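You operate a simulated robot arm through the tools that you are given. There is no shell and no other tool.

You run a simulated robot arm. Do the job below in one go: nothing can be reset, and whatever is moved stays where it is left.

Task
Top up the oil tank to MAX from the oil can, then give the pump one priming stroke.
Fine: nothing spilt; lid shut, can back on the pump shelf, oil valves stay shut. Set down upright: oil can.
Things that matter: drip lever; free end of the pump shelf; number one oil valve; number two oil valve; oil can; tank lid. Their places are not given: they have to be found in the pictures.

The check looks at the end state, three seconds after you hand in, the way a careful person would. Anything else that was tipped, shoved, dropped, spilled or broken makes it a failure. A push-on lid holds only when it is set on centred and level and pressed home; a screw cap is set on level and turned clockwise until tight.

Robot
A 7-joint arm with a two-finger parallel gripper, fixed in place. Base frame: the origin is on the floor under the middle of its stand, x ahead of it, y to its left, z up. Lengths are in m, angles in rad, forces in N, time in s.
With the tool pointing down near the work surface it reaches from about 0.1 to 0.58 m from the base axis. Its first joint turns from -2.897 to 2.897 rad. Payload 1.57 kg.
The tool frame sits at the grasp point between the pads (the TCP): z along the fingers, y along the line on which they close. The tips reach 0.03 m beyond it. The gripper opens to 0.08 m. The fingers are 0.017 m wide and 0.012 m thick; the gripper's body (0.04 by 0.082 m) begins 0.08 m behind the TCP.
Orientation is that of the tool frame in the base frame, as a unit quaternion [w, x, y, z]. With the fingers straight down and closing along the base's y, the tool's x points along the base's -x, its y along +y and its z along -z.

Tools
- The arm moves only by the tool drive_tool. Its argument "plan" is one flat list of numbers, 7 for each row, row after row: the shift along the base's x, y, z in m, then the turn, a rotation vector about the base's x, y, z in rad, then the opening, from 0 (shut) to 1 (fully open). In form: [dx, dy, dz, wx, wy, wz, grip, dx, dy, dz, wx, wy, wz, grip, ...]. A call has 1 to 20 rows; each row shifts and turns the commanded pose from where the row before left it. Each row takes 0.2 s and may step no farther than 0.05 m and 0.15 rad from the row before; otherwise, or with a gripper value out of range, the whole call is refused. Where a pose cannot be reached the arm comes as near as it can. A force on the tool above 40 N (or 10 N above the force at the start of the call, whichever is more), or a blocked arm, ends the call early, and 0.2 s more pass. Each finger travels about 0.072 m/s and halts on what it meets, pressing with about 22 N; the grip force reading is that of the motor and also rises with nothing between the fingers. The clock runs only during rows and for 0.2 s after the last one: add rows that do not move to give the fingers time. It gives the time, the measured TCP pose, the force on the tool (base axes), the opening and the grip force at its end, in the units of the frame above (readings bear some noise), with the torque about the TCP (base axes, N m) and any sound that the robot's microphone picked up, and new pictures: "views" is both (left out), scene, wrist or none.
- Cameras (640 x 400 px; columns grow to the right, rows downward): "scene" is fixed at [0.0421, -0.5018, 1.5613]; the picture's right is [0.63, -0.77, 0.00], its down [-0.45, -0.37, -0.81] and it looks along [0.63, 0.52, -0.58] (base axes); focal length 256 px, centre (320, 200). "wrist" rides on the gripper at [0.072, -0.007, -0.122] in the tool frame; the picture's right is [0.09, 1.00, 0.00], its down [-0.84, 0.08, -0.54] and it looks along [-0.54, 0.05, 0.84] (tool axes); focal length 238 px, centre (320, 200).
- move_column(by): slides the trunk up (or, below 0, down) by that many m; the arm rides with it, the base frame stays. It gives what a move gives, with no picture.
- point_at(camera, pixels): for up to 12 pixels [column, row] of the newest picture of that camera ("zoom" is the newest enlarged one), the place [x, y, z] in the base frame of the surface seen there, good to about 0.003 m, but the place of the scene camera against the robot may be out by one fixed shift of up to 0.025 m in any direction. It takes no simulated time.
- zoom(camera, box): a new picture of the part [left, top, right, bottom] of that camera's present view, enlarged. It takes no simulated time.
- job_done(): hands the job in; it is judged then, once.

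Open the gripper and draw the arm clear of the work before you hand the job in, unless the task says otherwise.

The tools are called after "Emit:" as name(argument=value, ...) on one line, values as JSON. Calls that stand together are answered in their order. drive_tool: Moves the arm, as the interface text tells. Its arguments: {"type":"object","properties":{"plan":{"type":"array"},"views":{"type":"string","enum":["both","scene","wrist","none"]}},"required":["plan"]} The other tools are called the same way: move_column (by) moves the trunk up or down; point_at (camera, pixels) gives the place of the surface under pixels of a picture; zoom (camera, box) takes an enlarged picture of a part of a camera's view; job_done () hands the job in.

At the start:

```text
time_s: 0.0
eef_pos: [0.4862, -0.0935, 1.4051]
orientation: [0.0, 0.0, 1.0, 0.0]
force: [-0.4, -0.2, 1.3]
wrist_torque: [-0.01, 0.03, 0.02]
opening: 0.0798
grip_force: 0.1
trunk travel left (down, up): [-0.8, 0.19]
```

scene: 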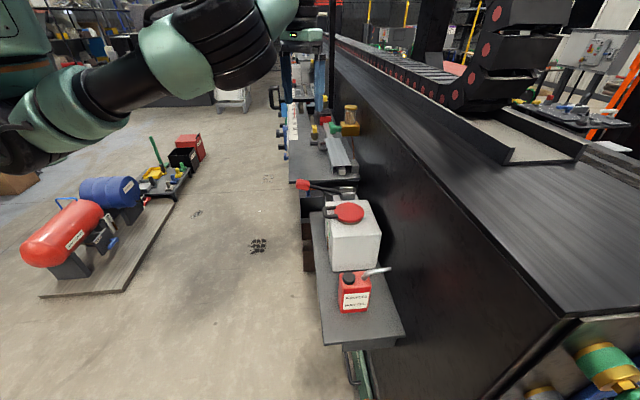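
wrist: 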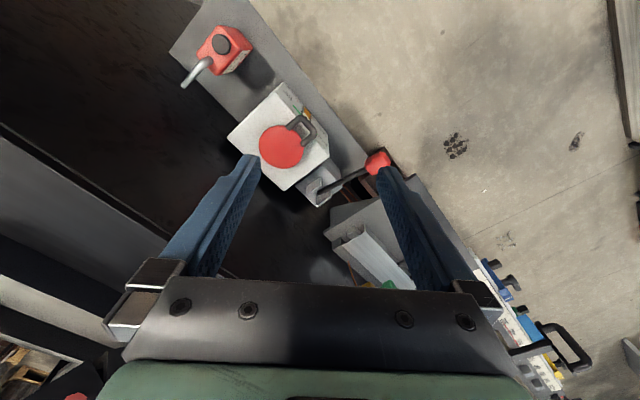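

The scene picture shows a white tank with a red lid near (350,213), a red oil can near (355,292) and a lever with a red knob near (303,187). I'll zoom in on these before moving.

Emit:
zoom(camera="scene", box=[280, 160, 420, 350])

Emit:
zoom(camera="wrist", box=[160, 0, 400, 220])

Emit:
zoom(camera="scene", box=[260, 60, 380, 210])

Emit:
point_at(camera="scene", pixels=[[349, 213], [340, 235], [350, 279], [380, 271], [303, 186], [340, 190], [375, 320], [330, 320], [322, 225], [350, 300]])

Emit:
point_at(camera="wrist", pixels=[[282, 147], [303, 130], [311, 131], [221, 44], [200, 70], [185, 83], [378, 161], [350, 180], [318, 190], [260, 30], [200, 30], [290, 100]])

```text
2.11 times, centred on (350, 255) of scene
```

zoom: 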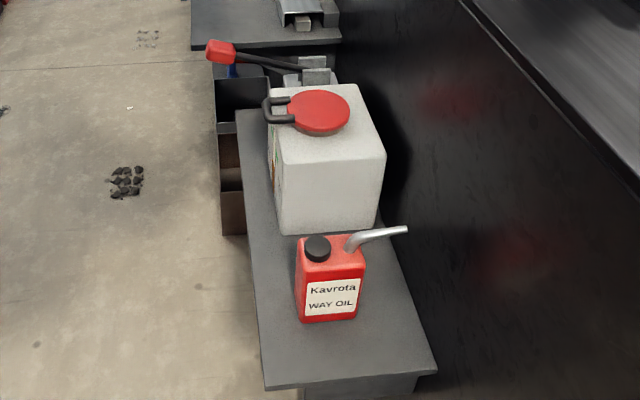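

```text
1.82 times, centred on (280, 110) of wrist
```

zoom: 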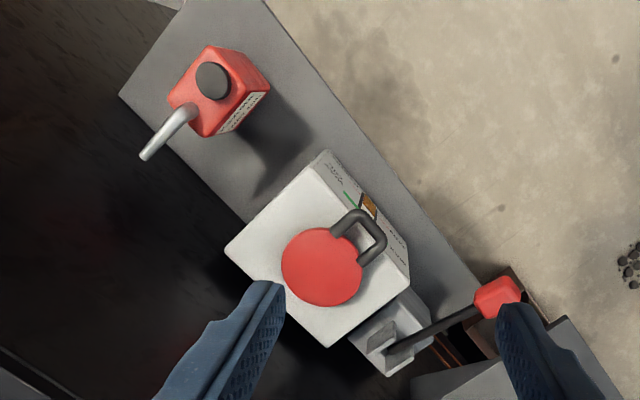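

```text
2.67 times, centred on (320, 135) of scene
```

zoom: 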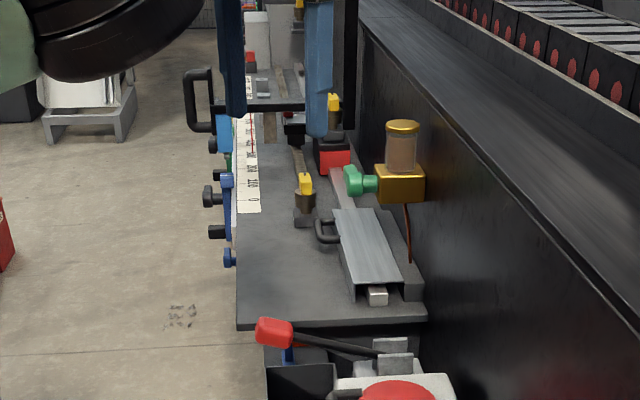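

```text
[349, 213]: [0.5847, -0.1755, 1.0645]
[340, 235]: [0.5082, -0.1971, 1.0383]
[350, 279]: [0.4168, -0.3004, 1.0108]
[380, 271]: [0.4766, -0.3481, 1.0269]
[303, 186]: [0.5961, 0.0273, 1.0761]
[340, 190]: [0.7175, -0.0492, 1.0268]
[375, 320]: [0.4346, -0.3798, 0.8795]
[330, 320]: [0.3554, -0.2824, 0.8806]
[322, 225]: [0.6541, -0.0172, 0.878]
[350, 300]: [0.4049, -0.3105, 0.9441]
```

```text
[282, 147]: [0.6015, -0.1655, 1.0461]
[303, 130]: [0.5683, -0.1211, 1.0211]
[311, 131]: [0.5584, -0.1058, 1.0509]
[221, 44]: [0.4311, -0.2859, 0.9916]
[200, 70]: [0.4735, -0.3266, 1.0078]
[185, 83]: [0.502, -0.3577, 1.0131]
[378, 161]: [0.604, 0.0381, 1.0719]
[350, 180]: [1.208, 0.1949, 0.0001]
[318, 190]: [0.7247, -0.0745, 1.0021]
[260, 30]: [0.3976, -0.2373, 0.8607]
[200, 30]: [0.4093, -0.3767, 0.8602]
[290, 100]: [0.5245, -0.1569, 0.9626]
```

The wrist camera puts the shelf top at about z=0.86, the lid at about (0.60,-0.165,1.046) and the can cap at about (0.431,-0.286,0.992). The scene camera is shifted by about (-0.016,-0.012,+0.019). I'll yaw the tool to look square at the tank's labelled side and the pump.

Emit:
drive_tool(plan=[-0.01, 0.015, -0.01, 0, 0, -0.13, 1, -0.01, 0.015, -0.015, 0, 0, -0.13, 1, -0.01, 0.015, -0.015, 0, 0, -0.13, 1, 0, 0.015, -0.015, 0, 0, -0.13, 1, 0, 0.015, -0.015, 0, 0, -0.13, 1, 0, 0.015, -0.015, 0, 0, -0.13, 1, 0, 0.015, -0.015, 0, 0, -0.13, 1], views="both")

```text
time_s: 1.6
eef_pos: [0.4585, 0.0128, 1.3042]
orientation: [0.0, 0.441, 0.898, 0.0]
force: [-0.3, -0.4, -0.4]
wrist_torque: [-0.01, 0.04, 0.01]
opening: 0.0798
grip_force: 0.1
trunk travel left (down, up): [-0.8, 0.19]
```

scene: 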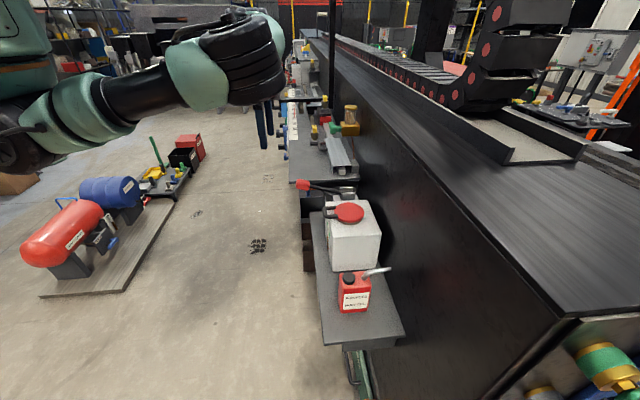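
wrist: 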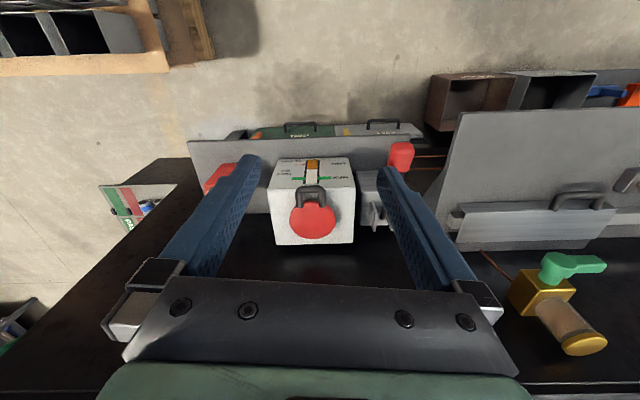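

The labelled side of the tank is at (312,170), with the handle and lid below it in the picture and the pump with its red knob at (400,155). I'll zoom in on these and on the drip oiler at (560,290).

Emit:
zoom(camera="wrist", box=[180, 110, 440, 260])

Emit:
zoom(camera="wrist", box=[400, 60, 640, 380])

Emit:
zoom(camera="scene", box=[300, 320, 640, 400])

Emit:
zoom(camera="scene", box=[260, 30, 370, 150])

Emit:
zoom(camera="scene", box=[10, 120, 230, 300])

Emit:
zoom(camera="wrist", box=[80, 140, 260, 260])

```text
2.46 times, centred on (310, 185) of wrist
```

zoom: 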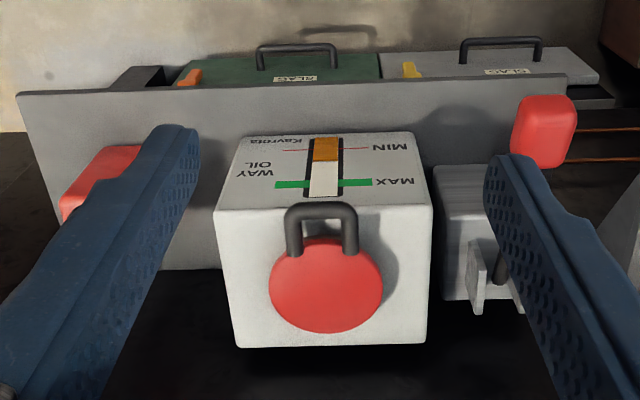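

```text
1.25 times, centred on (520, 220) of wrist
```

zoom: 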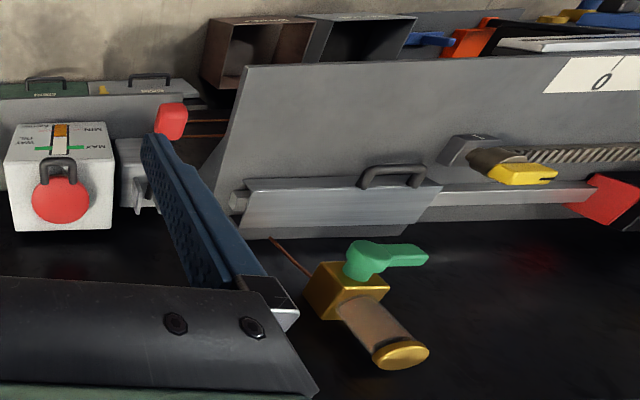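

```text
1.88 times, centred on (470, 360) of scene
```

zoom: 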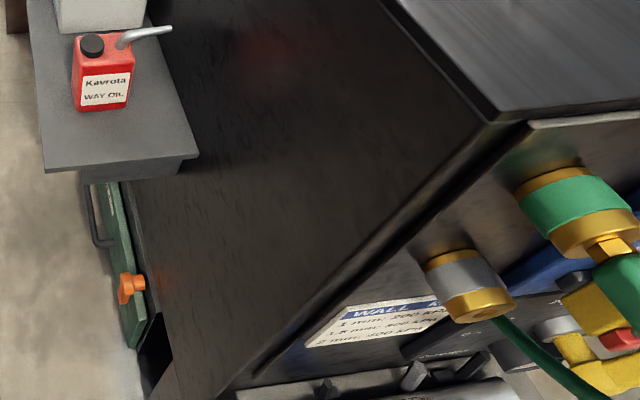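

```text
3.33 times, centred on (315, 90) of scene
```

zoom: 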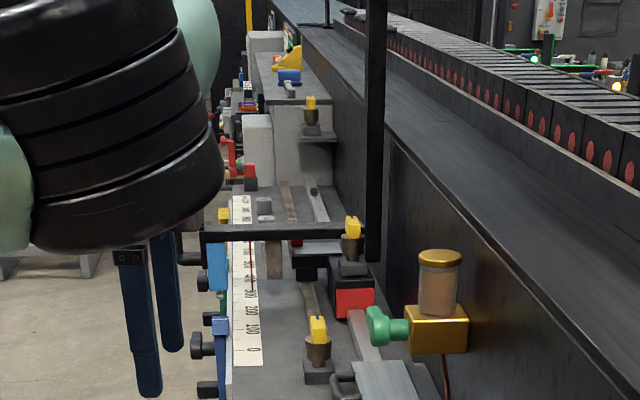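

```text
2.22 times, centred on (120, 210) of scene
```

zoom: 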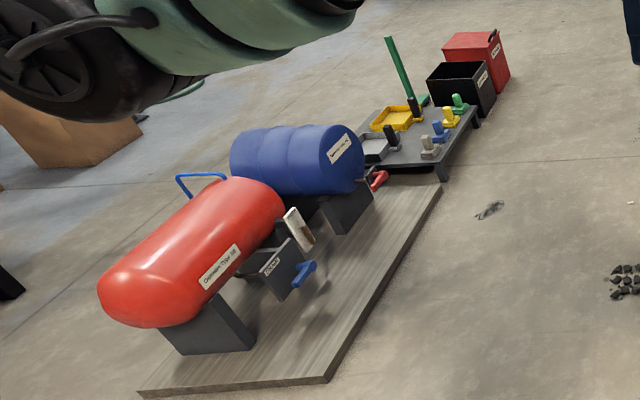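

```text
3.33 times, centred on (170, 200) of wrist
```

zoom: 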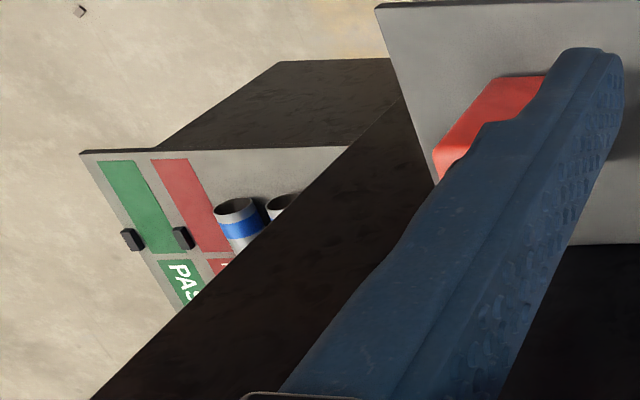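

The sight gauge shows amber just above the MIN line, with MAX at the green line. The green-handled drip oiler sits further along. Next I'll measure the tank, lid, handle and pump points.

Emit:
point_at(camera="wrist", pixels=[[313, 222], [278, 240], [350, 240], [279, 196], [352, 196], [310, 190], [298, 198], [324, 198], [312, 184], [277, 160], [350, 158], [300, 225]])

Emit:
point_at(camera="wrist", pixels=[[402, 155], [370, 184], [366, 205], [376, 215], [374, 220], [385, 222], [335, 222], [292, 220], [313, 205], [313, 238], [425, 145], [200, 150]])

Emit:
point_at(camera="scene", pixels=[[303, 186], [318, 188], [330, 190], [346, 190], [349, 194], [349, 213], [327, 205], [327, 212], [332, 214], [340, 205], [365, 210], [350, 224]])

```text
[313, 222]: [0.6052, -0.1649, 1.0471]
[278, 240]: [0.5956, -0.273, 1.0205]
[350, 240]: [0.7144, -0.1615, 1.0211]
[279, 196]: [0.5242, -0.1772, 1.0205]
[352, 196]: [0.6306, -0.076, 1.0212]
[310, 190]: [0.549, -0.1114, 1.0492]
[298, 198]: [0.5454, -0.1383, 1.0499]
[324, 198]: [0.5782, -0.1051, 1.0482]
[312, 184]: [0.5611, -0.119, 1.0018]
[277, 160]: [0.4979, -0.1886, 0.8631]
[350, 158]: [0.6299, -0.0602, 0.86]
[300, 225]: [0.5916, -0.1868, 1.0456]
```

```text
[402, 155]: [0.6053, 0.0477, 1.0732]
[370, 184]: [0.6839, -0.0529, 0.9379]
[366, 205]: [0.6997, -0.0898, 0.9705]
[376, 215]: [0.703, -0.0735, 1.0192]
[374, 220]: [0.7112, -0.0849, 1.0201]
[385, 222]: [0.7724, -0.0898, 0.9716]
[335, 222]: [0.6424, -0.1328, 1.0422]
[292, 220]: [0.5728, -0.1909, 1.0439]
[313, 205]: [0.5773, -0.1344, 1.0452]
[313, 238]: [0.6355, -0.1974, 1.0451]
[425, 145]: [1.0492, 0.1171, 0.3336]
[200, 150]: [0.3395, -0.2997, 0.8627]
```

```text
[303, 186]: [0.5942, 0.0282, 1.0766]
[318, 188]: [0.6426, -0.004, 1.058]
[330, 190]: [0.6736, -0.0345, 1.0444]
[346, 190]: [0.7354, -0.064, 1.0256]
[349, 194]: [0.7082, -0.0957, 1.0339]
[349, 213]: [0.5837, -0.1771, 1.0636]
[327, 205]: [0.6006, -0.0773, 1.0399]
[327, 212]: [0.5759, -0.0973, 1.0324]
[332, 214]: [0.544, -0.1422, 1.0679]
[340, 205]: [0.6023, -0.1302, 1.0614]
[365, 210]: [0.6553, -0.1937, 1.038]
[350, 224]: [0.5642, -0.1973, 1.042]
```

The tank top is at z≈1.021, with its front edge along (0.73,0.69). The lid is about 0.09 wide, centred near (0.606,-0.165,1.046), and a handle loop sticks out of its front edge at z≈1.049. I'll move in for a close look at the lid, hinge side and pump.

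Emit:
drive_tool(plan=[0.015, -0.015, -0.03, 0, 0, 0, 1, 0.015, -0.015, -0.03, 0, 0, 0, 1, 0.015, -0.015, -0.03, 0, 0, 0, 1, 0.015, -0.02, -0.03, 0, 0, 0, 1], views="both")

```text
time_s: 2.6
eef_pos: [0.5158, -0.052, 1.1866]
orientation: [0.0, 0.439, 0.898, -0.001]
force: [-0.3, -0.6, 0.2]
wrist_torque: [0.03, 0.01, 0.0]
opening: 0.0798
grip_force: 0.1
trunk travel left (down, up): [-0.8, 0.19]
```

scene: 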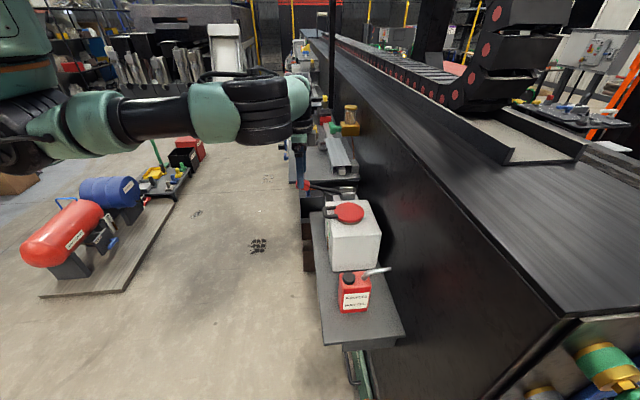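
wrist: 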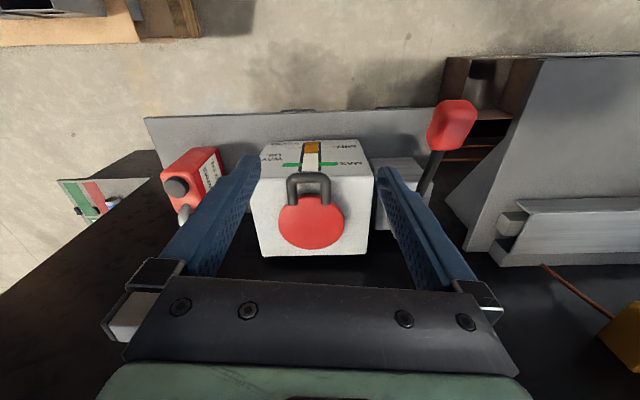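

Emit:
zoom(camera="wrist", box=[240, 120, 400, 270])

Emit:
zoom(camera="wrist", box=[140, 140, 260, 240])

Emit:
zoom(camera="wrist", box=[370, 80, 530, 270])

Emit:
zoom(camera="scene", box=[310, 170, 400, 240])

Emit:
zoom(camera="scene", box=[325, 255, 405, 325])

```text
2.67 times, centred on (320, 195) of wrist
```

zoom: 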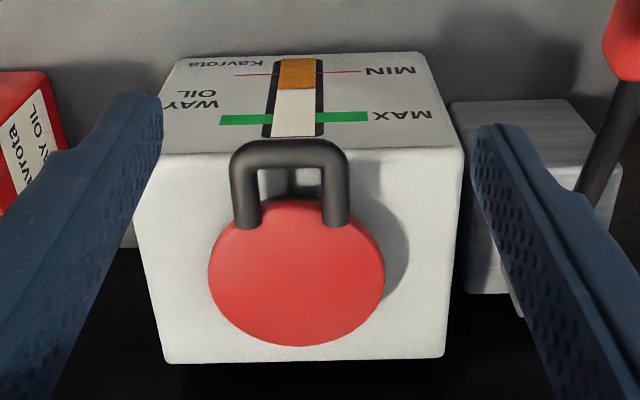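

```text
4.00 times, centred on (200, 190) of wrist
```

zoom: 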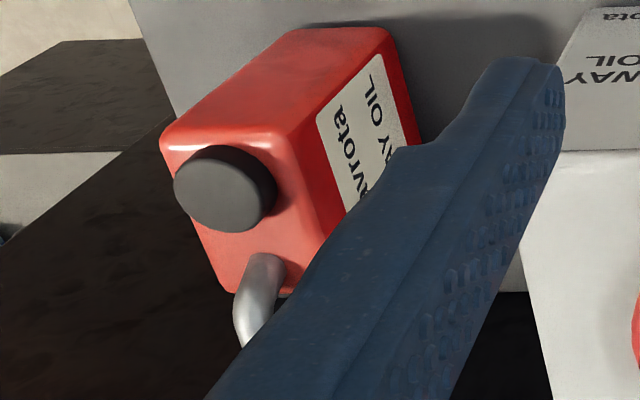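

```text
2.11 times, centred on (450, 175) of wrist
```

zoom: 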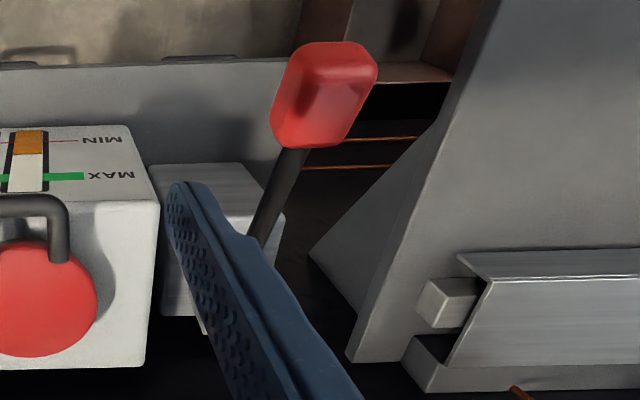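

```text
5.71 times, centred on (355, 205) of scene
```

zoom: 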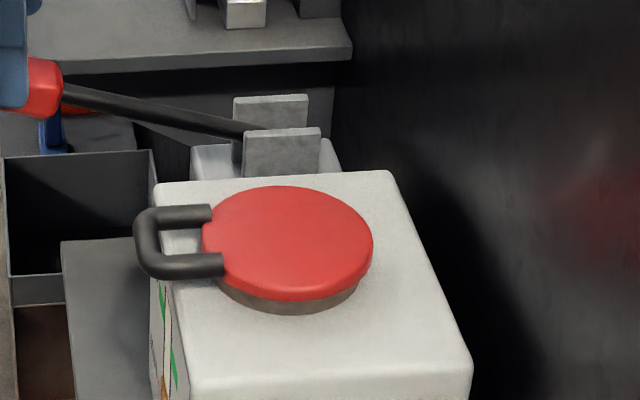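

```text
5.71 times, centred on (365, 290) of scene
```

zoom: 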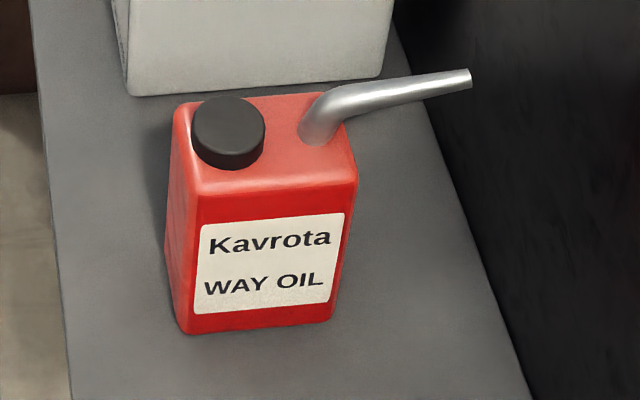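

The lid is a red disc on a metal neck with no visible hinge, so it may be a push-on lid with a front loop handle. I'll measure the can, its spout and the lid edges with the scene camera.

Emit:
point_at(camera="scene", pixels=[[342, 288], [370, 286], [345, 312], [368, 310], [346, 272], [371, 270], [368, 278], [388, 270], [392, 269], [375, 272], [349, 283], [357, 283]])

Emit:
point_at(camera="wrist", pixels=[[176, 187], [188, 155], [205, 148], [183, 175], [196, 205], [200, 190], [207, 172], [162, 175], [184, 210], [180, 220], [215, 195], [212, 150]])

Emit:
point_at(camera="zoom", pixels=[[265, 235], [345, 175], [180, 110], [190, 185], [355, 185], [340, 100], [300, 140], [465, 78], [455, 75], [330, 110], [230, 110], [390, 95]])

```text
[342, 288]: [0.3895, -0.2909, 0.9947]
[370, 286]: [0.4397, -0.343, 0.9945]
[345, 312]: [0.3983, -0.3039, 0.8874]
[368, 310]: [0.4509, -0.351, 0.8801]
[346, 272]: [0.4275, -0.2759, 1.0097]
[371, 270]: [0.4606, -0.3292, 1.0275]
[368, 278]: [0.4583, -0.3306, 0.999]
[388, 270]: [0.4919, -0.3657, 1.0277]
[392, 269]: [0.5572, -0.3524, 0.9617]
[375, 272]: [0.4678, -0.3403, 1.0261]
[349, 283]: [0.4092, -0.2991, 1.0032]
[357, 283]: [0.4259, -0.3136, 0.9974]
```

```text
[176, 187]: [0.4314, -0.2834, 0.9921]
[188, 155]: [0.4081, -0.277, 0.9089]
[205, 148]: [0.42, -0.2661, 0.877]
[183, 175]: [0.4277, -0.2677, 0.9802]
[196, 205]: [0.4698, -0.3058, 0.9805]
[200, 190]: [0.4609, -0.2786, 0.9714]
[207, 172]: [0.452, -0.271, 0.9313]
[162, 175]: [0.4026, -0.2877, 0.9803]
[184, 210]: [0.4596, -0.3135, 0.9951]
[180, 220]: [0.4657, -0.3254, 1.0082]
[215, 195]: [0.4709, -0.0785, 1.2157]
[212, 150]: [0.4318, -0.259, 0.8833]
```

```text
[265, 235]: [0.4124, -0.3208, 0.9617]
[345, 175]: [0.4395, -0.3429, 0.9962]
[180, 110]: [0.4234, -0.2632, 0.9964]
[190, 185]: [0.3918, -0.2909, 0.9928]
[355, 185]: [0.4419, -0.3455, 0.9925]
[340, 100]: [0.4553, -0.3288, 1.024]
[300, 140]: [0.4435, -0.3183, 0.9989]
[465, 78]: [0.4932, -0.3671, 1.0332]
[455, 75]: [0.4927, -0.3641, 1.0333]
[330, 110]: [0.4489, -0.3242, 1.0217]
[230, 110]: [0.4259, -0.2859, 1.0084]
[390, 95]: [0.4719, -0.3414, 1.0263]
```

The can is about 0.075 (perpendicular to the shelf) by 0.048 (along it) by 0.12 tall, with its spout toward the machine. The shelf's front edge runs along row ~115 of the wrist picture, so I'll measure it for the exact heading and the free end.

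Emit:
point_at(camera="wrist", pixels=[[152, 124], [200, 121], [260, 118], [340, 116], [400, 113], [430, 112], [262, 170], [368, 166], [254, 183], [372, 178], [452, 120], [440, 128]])

Emit:
point_at(camera="scene", pixels=[[325, 342], [345, 340], [375, 337], [400, 334], [322, 320], [318, 290], [314, 250], [312, 220], [395, 318], [385, 300]])

Emit:
point_at(camera="zoom", pixels=[[181, 335], [330, 322], [352, 180], [182, 175]])

```text
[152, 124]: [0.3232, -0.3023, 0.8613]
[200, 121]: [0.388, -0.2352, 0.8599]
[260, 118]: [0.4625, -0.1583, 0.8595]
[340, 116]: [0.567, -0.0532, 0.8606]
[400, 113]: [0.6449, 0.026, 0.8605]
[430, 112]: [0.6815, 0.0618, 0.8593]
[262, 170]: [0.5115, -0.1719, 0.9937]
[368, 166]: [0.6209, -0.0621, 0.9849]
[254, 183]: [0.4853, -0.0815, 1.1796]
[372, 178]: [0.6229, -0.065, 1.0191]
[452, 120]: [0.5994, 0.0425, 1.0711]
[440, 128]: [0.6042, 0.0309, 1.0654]
```

```text
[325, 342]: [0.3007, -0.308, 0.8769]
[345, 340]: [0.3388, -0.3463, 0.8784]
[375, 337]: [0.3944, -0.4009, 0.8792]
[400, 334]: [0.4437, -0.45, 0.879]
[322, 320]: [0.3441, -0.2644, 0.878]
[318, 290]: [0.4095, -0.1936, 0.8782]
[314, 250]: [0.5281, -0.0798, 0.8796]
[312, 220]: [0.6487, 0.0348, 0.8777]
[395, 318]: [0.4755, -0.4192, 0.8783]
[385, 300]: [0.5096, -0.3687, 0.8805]
```

```text
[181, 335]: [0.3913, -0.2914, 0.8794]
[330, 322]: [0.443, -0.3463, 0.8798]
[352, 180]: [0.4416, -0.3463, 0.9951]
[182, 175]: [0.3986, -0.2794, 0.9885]
```

The shelf front edge runs at exactly 45°, so along-shelf is u=(0.707,0.707) and outward is n=(-0.707,0.707). The edge is at n≈-0.436 and the free end at u≈0.01. I'll square the tool up to this frame and pitch it up to about 25° below horizontal in front of the lid handle, staying high and back.

Emit:
drive_tool(plan=[-0.005, 0.005, 0, 0, 0, 0.124, 1, -0.005, 0.005, 0, -0.089, -0.089, 0, 1, -0.005, 0.003, -0.005, -0.089, -0.089, 0, 1, -0.005, 0.003, -0.005, -0.089, -0.089, 0, 1, -0.005, 0.002, -0.01, -0.089, -0.089, 0, 1, -0.005, 0, -0.01, -0.089, -0.089, 0, 1, 0, 0, -0.01, -0.089, -0.089, 0, 1, 0, 0, -0.01, -0.089, -0.089, 0, 1, 0, 0, -0.01, -0.089, -0.089, 0, 1, 0, 0, 0, -0.089, -0.089, 0, 1], views="both")

```text
time_s: 4.8
eef_pos: [0.4864, -0.0369, 1.1272]
orientation: [0.498, 0.322, 0.779, -0.204]
force: [-0.2, 0.7, 0.1]
wrist_torque: [0.02, 0.01, 0.02]
opening: 0.0799
grip_force: 0.1
trunk travel left (down, up): [-0.8, 0.19]
```

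scene: 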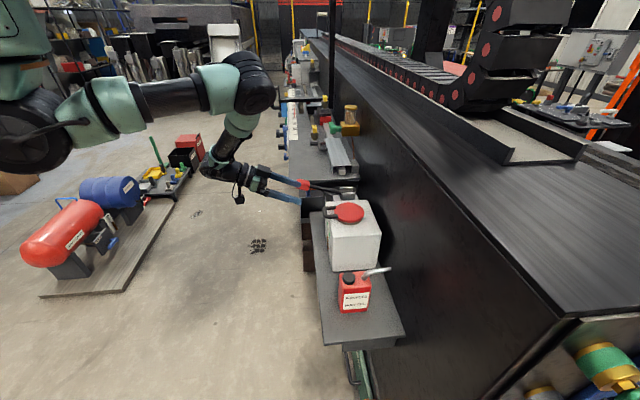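
wrist: 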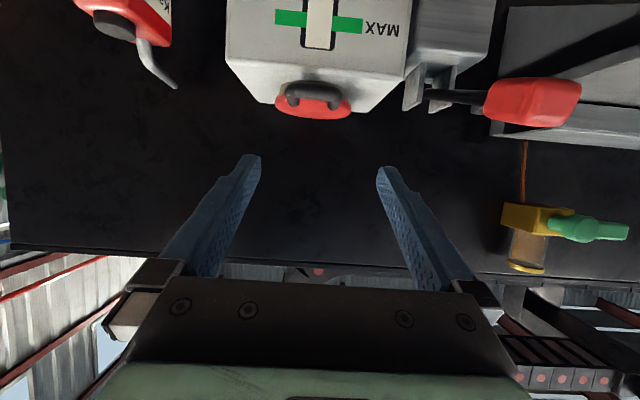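

The tool is now about 25° below horizontal, square to the shelf. The lid and handle are at (313,100), upside down in this view. I'll zoom in on the lid, handle and pump body.

Emit:
zoom(camera="wrist", box=[220, 0, 420, 130])

Emit:
zoom(camera="wrist", box=[390, 0, 640, 160])

Emit:
zoom(camera="wrist", box=[60, 0, 200, 100])

Emit:
point_at(camera="wrist", pixels=[[292, 98], [335, 98], [313, 89], [293, 90], [333, 90], [315, 108], [282, 100], [345, 100], [240, 30], [390, 50], [280, 80], [350, 80]])

Emit:
point_at(camera="wrist", pixels=[[535, 92], [490, 100], [575, 95], [535, 120], [460, 97], [435, 95], [413, 90], [470, 75], [440, 30], [580, 228], [612, 230], [530, 215]])

```text
3.08 times, centred on (320, 65) of wrist
```

zoom: 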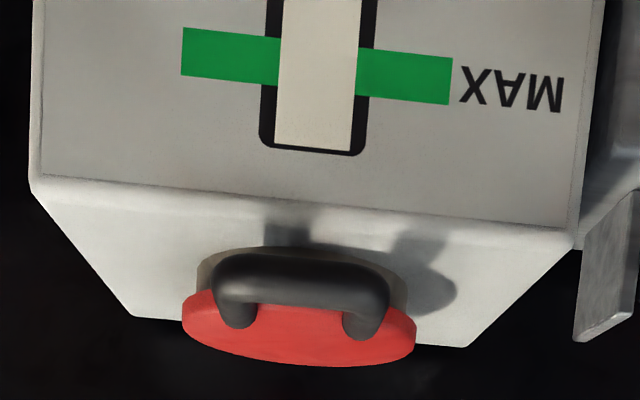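

```text
2.50 times, centred on (515, 80) of wrist
```

zoom: 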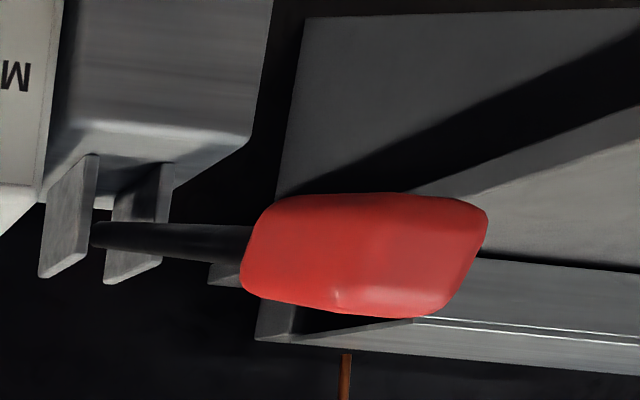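

```text
4.00 times, centred on (130, 50) of wrist
```

zoom: 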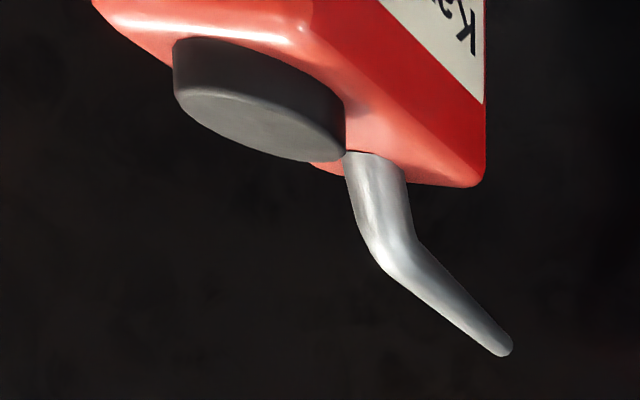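

```text
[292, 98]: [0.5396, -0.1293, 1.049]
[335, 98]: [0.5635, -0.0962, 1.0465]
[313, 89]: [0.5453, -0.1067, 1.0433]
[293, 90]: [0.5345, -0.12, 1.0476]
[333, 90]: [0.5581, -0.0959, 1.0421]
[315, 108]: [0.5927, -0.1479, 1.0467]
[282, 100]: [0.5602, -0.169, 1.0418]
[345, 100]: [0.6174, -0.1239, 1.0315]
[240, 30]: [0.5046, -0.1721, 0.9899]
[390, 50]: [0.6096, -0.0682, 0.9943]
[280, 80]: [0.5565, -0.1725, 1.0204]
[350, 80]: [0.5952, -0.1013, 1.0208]
```

```text
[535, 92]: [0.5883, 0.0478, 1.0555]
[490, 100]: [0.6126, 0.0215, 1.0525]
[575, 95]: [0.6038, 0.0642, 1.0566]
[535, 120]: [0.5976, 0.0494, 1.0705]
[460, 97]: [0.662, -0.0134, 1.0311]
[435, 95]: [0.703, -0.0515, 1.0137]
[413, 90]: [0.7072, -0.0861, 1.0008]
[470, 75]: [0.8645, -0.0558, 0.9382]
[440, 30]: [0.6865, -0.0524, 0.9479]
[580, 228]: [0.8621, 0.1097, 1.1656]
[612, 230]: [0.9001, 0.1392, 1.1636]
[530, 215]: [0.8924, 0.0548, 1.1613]
```

The handle's outer width is about 0.048, centred at u≈0.314 with its crossbar at n≈-0.462 and z≈1.044, and there's still no sign of a hinge. I'll move to a point lined up with the handle before closing in.

Emit:
drive_tool(plan=[0.002, -0.005, -0.02, 0, 0, 0, 1, 0.0015, -0.004, -0.022, 0, 0, 0, 1, 0.012, -0.012, -0.008, 0, 0, 0, 1, 0.012, -0.012, -0.008, 0, 0, 0, 1, 0, 0, 0, 0, 0, 0, 1], views="both")

```text
time_s: 6.0
eef_pos: [0.5146, -0.068, 1.0675]
orientation: [0.496, 0.323, 0.78, -0.205]
force: [-0.4, -0.2, -0.2]
wrist_torque: [-0.02, -0.02, 0.01]
opening: 0.0797
grip_force: 0.0
trunk travel left (down, up): [-0.8, 0.19]
```

scene: 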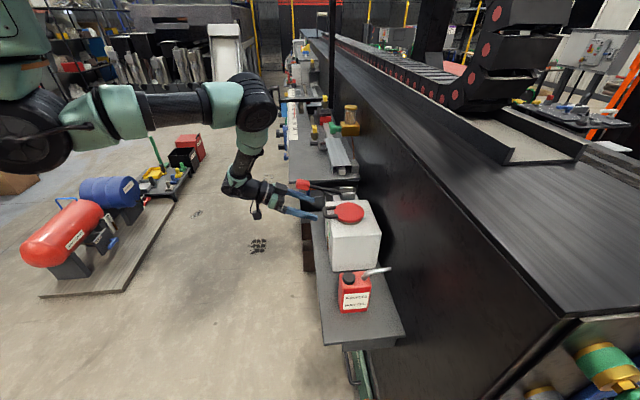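
wrist: 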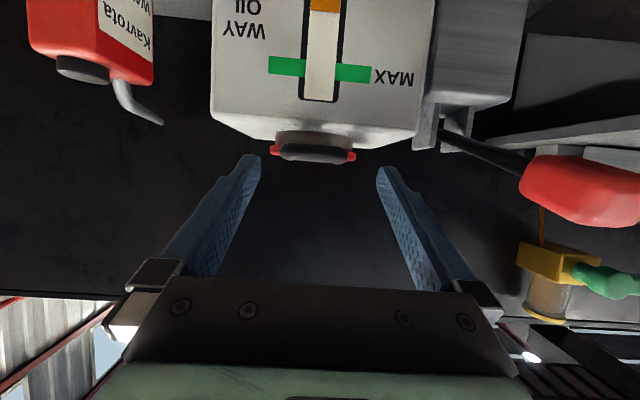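

The handle at (313,150) is centred between the fingertips (columns 245 and 385). I'll advance the last 6 cm along the tool axis with the fingers still open.

Emit:
drive_tool(plan=[0.0093, -0.0098, -0.0056, 0, 0, 0, 1, 0.0093, -0.0098, -0.0056, 0, 0, 0, 1, 0.0093, -0.0098, -0.0056, 0, 0, 0, 1, 0.0093, -0.0098, -0.0056, 0, 0, 0, 1, 0, 0, 0, 0, 0, 0, 1], views="both")

Emit:
zoom(camera="wrist", box=[200, 80, 440, 240])

Emit:
zoom(camera="scene", box=[290, 180, 400, 250])

```text
time_s: 7.2
eef_pos: [0.5503, -0.1111, 1.0466]
orientation: [0.496, 0.323, 0.779, -0.206]
force: [-0.5, 0.5, 0.0]
wrist_torque: [0.01, -0.01, -0.01]
opening: 0.0799
grip_force: 0.1
trunk travel left (down, up): [-0.8, 0.19]
```

scene: 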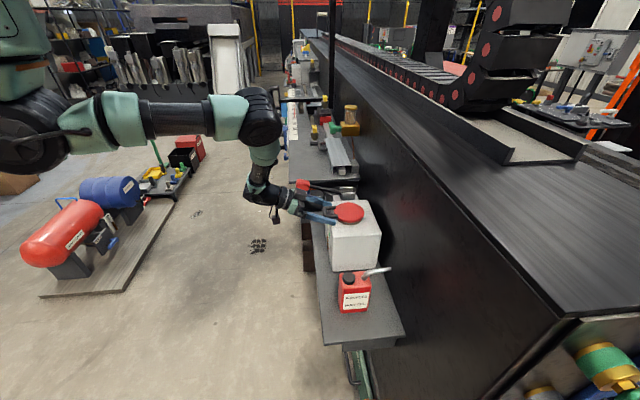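
wrist: 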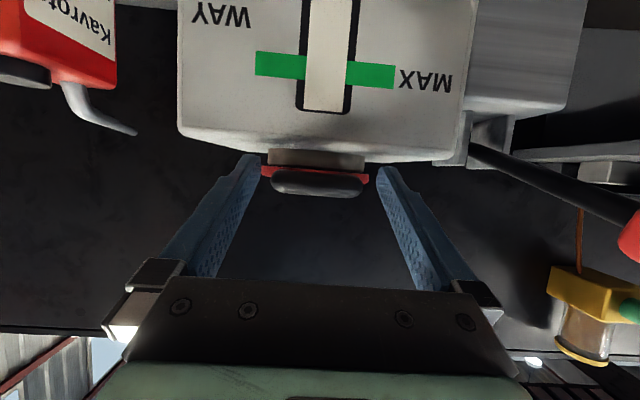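

```text
2.50 times, centred on (320, 160) of wrist
```

zoom: 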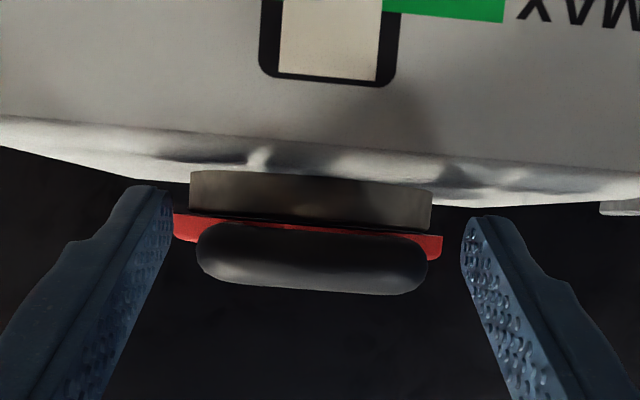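

```text
5.71 times, centred on (345, 215) of scene
```

zoom: 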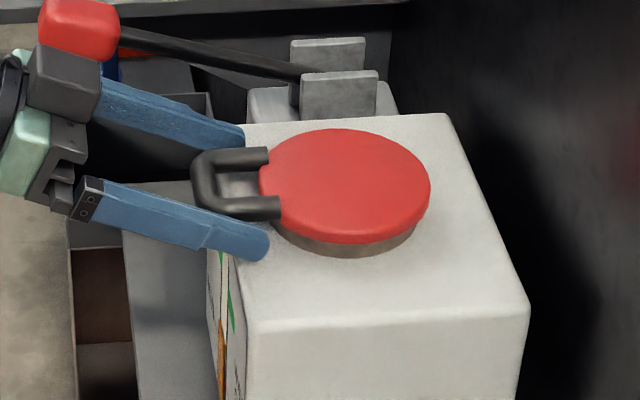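

The fingers straddle the handle legs evenly: the handle spans columns 273–371 and the pads sit at 264 and 385. I'll close on it.

Emit:
drive_tool(plan=[0, 0, 0, 0, 0, 0, 0.3, 0, 0, 0, 0, 0, 0, 0.3, 0, 0, 0, 0, 0, 0, 0.3, 0, 0, 0, 0, 0, 0, 0.3], views="both")

Emit:
zoom(camera="wrist", box=[200, 80, 440, 240])

Emit:
zoom(camera="scene", box=[290, 180, 400, 250])

```text
time_s: 8.2
eef_pos: [0.5512, -0.1113, 1.0459]
orientation: [0.496, 0.323, 0.779, -0.206]
force: [-5.6, -5.2, -0.2]
wrist_torque: [-0.15, 0.36, -0.85]
opening: 0.057
grip_force: 44.6
trunk travel left (down, up): [-0.8, 0.19]
```

scene: 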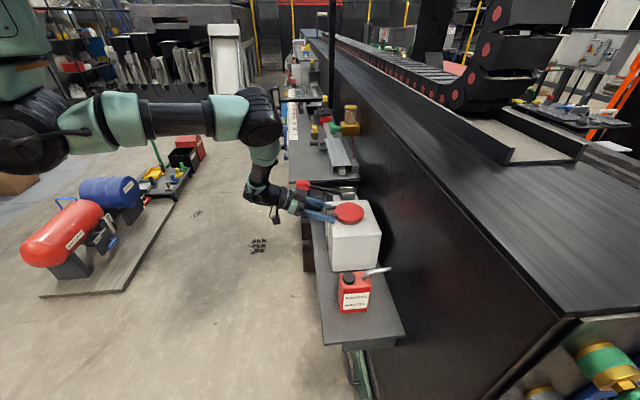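
wrist: 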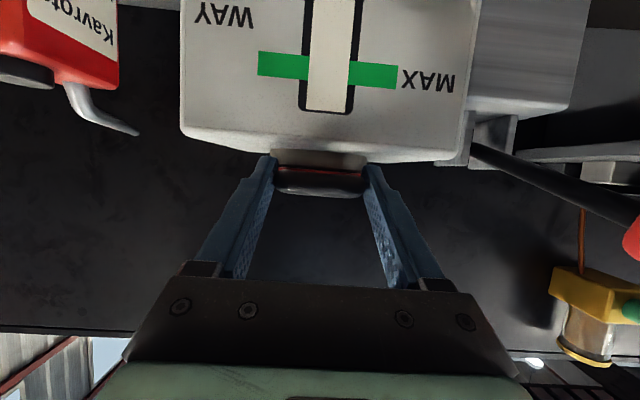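

```text
2.50 times, centred on (320, 160) of wrist
```

zoom: 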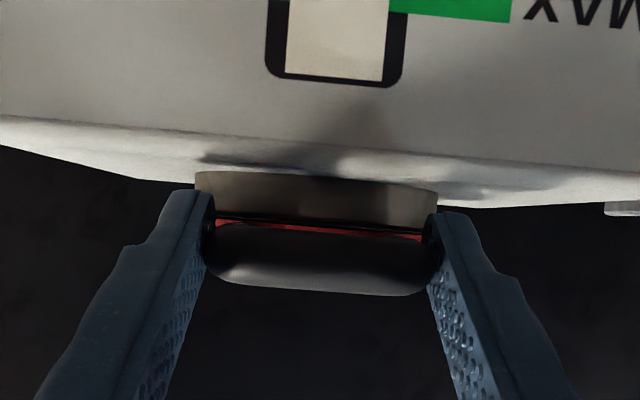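

```text
5.71 times, centred on (345, 215) of scene
```

zoom: 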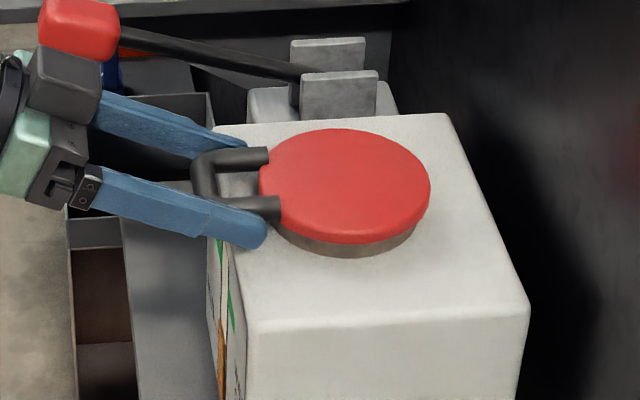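

The grip is holding at 0.057 with a steady force, plus a small sideways load of about 7.6 N toward -u. I'll ease 1 mm toward -u and start lifting gently to see whether the lid comes up or pivots.

Emit:
drive_tool(plan=[-0.001, -0.001, 0, 0, 0, 0, 0.3, 0, 0, 0.004, 0, 0, 0, 0.3, 0, 0, 0.004, 0, 0, 0, 0.3, 0, 0, 0.004, 0, 0, 0, 0.3], views="both")

Emit:
zoom(camera="wrist", box=[200, 80, 440, 240])

Emit:
zoom(camera="scene", box=[290, 180, 400, 250])

```text
time_s: 9.2
eef_pos: [0.5501, -0.1117, 1.0566]
orientation: [0.494, 0.323, 0.781, -0.205]
force: [1.5, -10.7, -13.6]
wrist_torque: [1.07, 0.99, -0.74]
opening: 0.0568
grip_force: 44.2
trunk travel left (down, up): [-0.8, 0.19]
```

scene: 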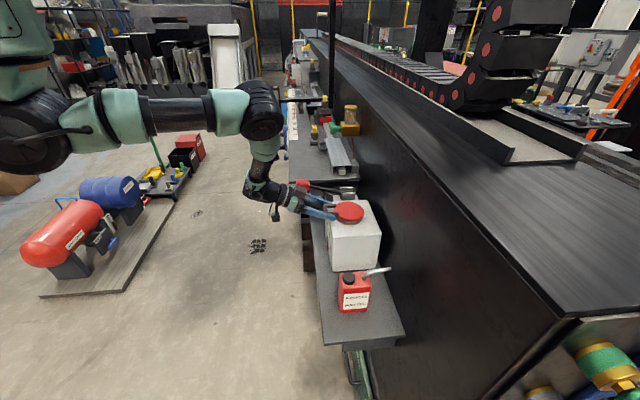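
wrist: 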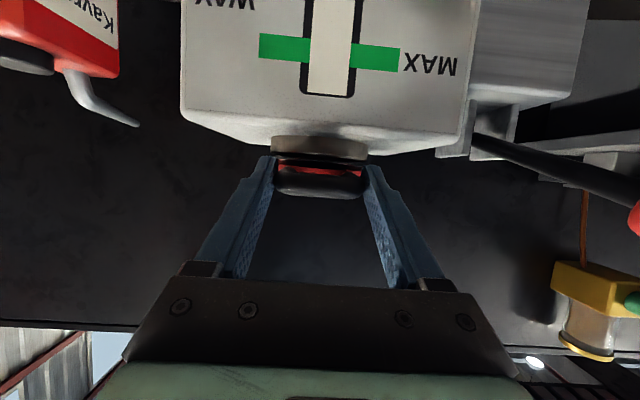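

```text
2.50 times, centred on (320, 160) of wrist
```

zoom: 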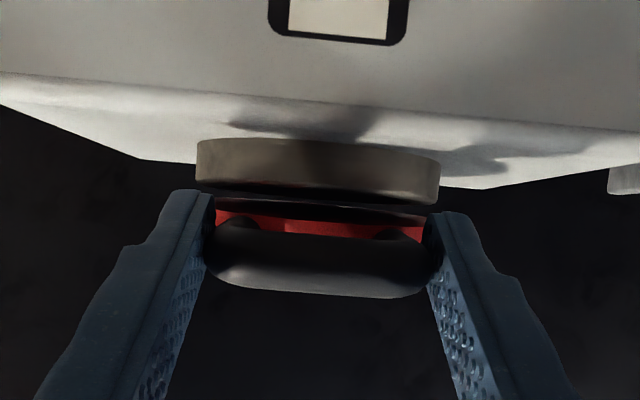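

```text
5.71 times, centred on (345, 215) of scene
```

zoom: 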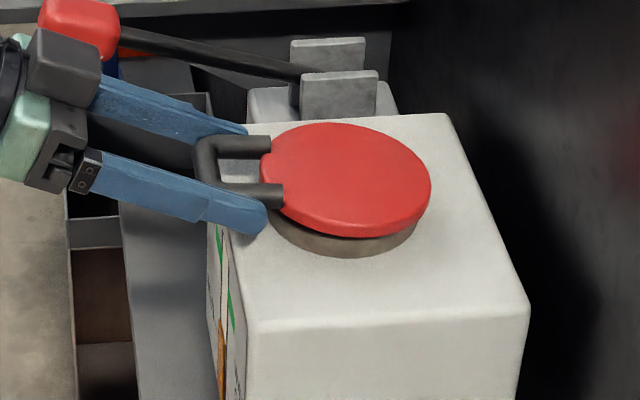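

The scene zoom shows the lid's front edge rising while its rear edge stays put, so it pivots at the back, probably on a hinge at n≈-0.59. I'll follow that arc, turning the tool with the lid, and watch the forces.

Emit:
drive_tool(plan=[0.0007, -0.0007, 0.002, 0.0707, 0.0707, 0, 0.3, 0.0018, -0.0018, 0.0124, 0.0707, 0.0707, 0, 0.3, 0.0027, -0.0027, 0.0121, 0.0707, 0.0707, 0, 0.3], views="both")

Emit:
zoom(camera="wrist", box=[200, 80, 440, 240])

Emit:
zoom(camera="scene", box=[290, 180, 400, 250])

```text
time_s: 10.0
eef_pos: [0.5558, -0.1167, 1.0861]
orientation: [0.377, 0.35, 0.843, -0.156]
force: [2.2, -8.2, 9.0]
wrist_torque: [-1.32, -0.88, -0.7]
opening: 0.057
grip_force: 45.0
trunk travel left (down, up): [-0.8, 0.19]
```

scene: 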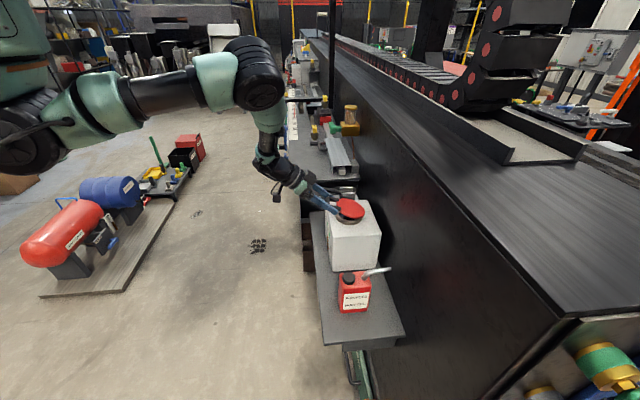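
wrist: 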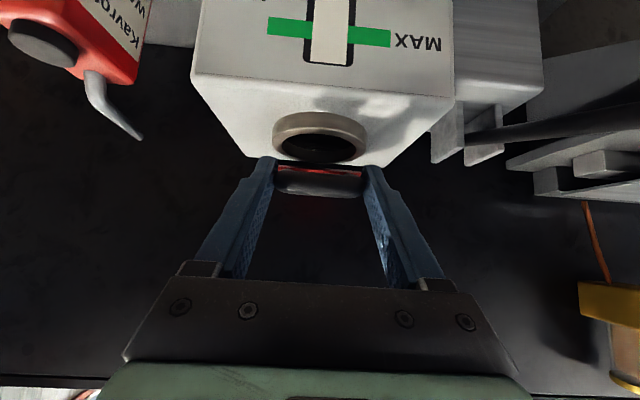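

```text
2.50 times, centred on (320, 160) of wrist
```

zoom: 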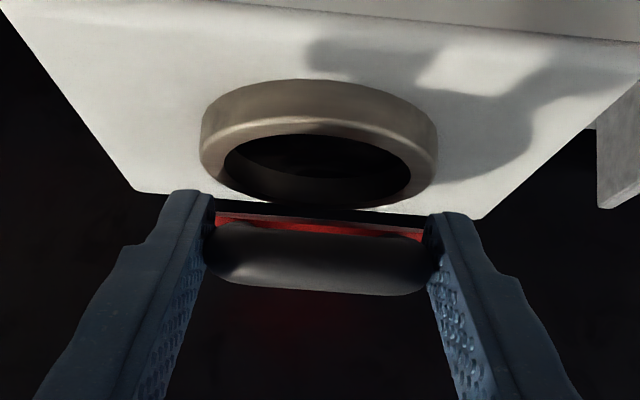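

```text
5.71 times, centred on (345, 215) of scene
```

zoom: 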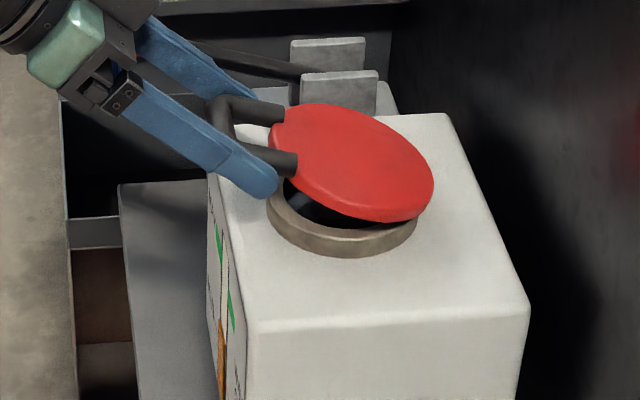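

The opening is now visible at (320,135) and the lid is tilted about 17°. The force has reversed to +9 N, so the arc may be pressing the rear edge down. I'll lift straight up a few mm to tell a hinge from a free lid.

Emit:
drive_tool(plan=[0, 0, 0.003, 0, 0, 0, 0.3, 0, 0, 0.003, 0, 0, 0, 0.3], views="none")

Emit:
zoom(camera="scene", box=[290, 180, 400, 250])

```text
time_s: 10.6
eef_pos: [0.5565, -0.1178, 1.0862]
orientation: [0.371, 0.352, 0.845, -0.155]
force: [14.3, -15.6, -9.0]
wrist_torque: [0.1, -0.03, -0.6]
opening: 0.0567
grip_force: 45.0
trunk travel left (down, up): [-0.8, 0.19]
```

```text
5.71 times, centred on (345, 215) of scene
```

zoom: 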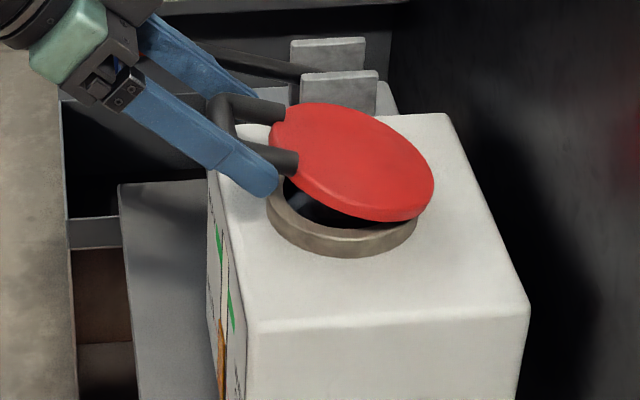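

The lid is constrained: it pulls toward the rear, so it's hinged. Fitting the motion gives a hinge line at about n=-0.603, z=1.039 and a radius of about 0.135. I'll follow that corrected arc to about 40° open.

Emit:
drive_tool(plan=[0.0041, -0.0041, 0.0082, 0.0665, 0.0665, 0, 0.3, 0.0046, -0.0046, 0.0118, 0.0707, 0.0707, 0, 0.3, 0.0054, -0.0054, 0.0111, 0.0707, 0.0707, 0, 0.3, 0.0062, -0.0062, 0.0103, 0.0707, 0.0707, 0, 0.3], views="both")

Emit:
zoom(camera="scene", box=[290, 170, 400, 250])

```text
time_s: 11.6
eef_pos: [0.5759, -0.137, 1.1277]
orientation: [0.198, 0.374, 0.902, -0.083]
force: [6.3, -12.1, -11.9]
wrist_torque: [-0.66, 0.47, -0.61]
opening: 0.057
grip_force: 45.2
trunk travel left (down, up): [-0.8, 0.19]
```

scene: 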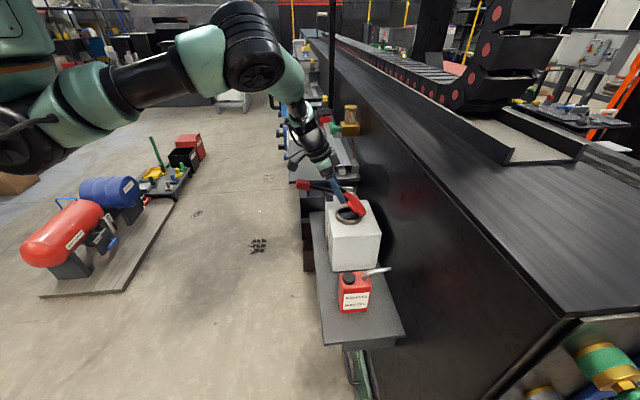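
wrist: 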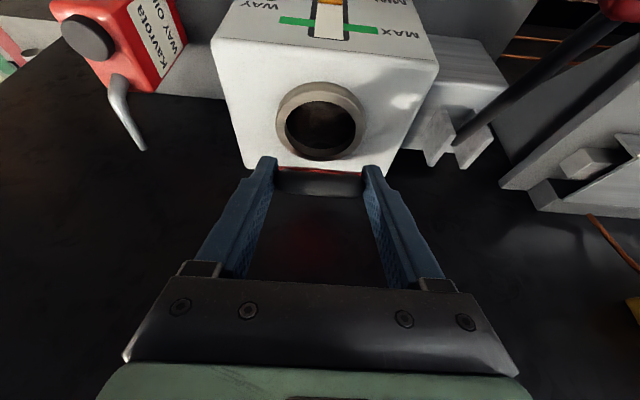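

```text
5.00 times, centred on (345, 210) of scene
```

zoom: 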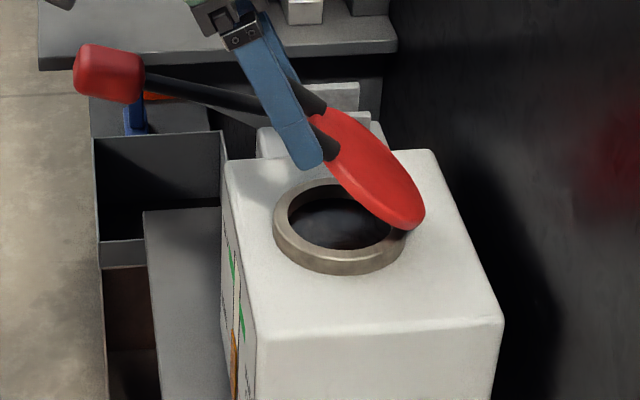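

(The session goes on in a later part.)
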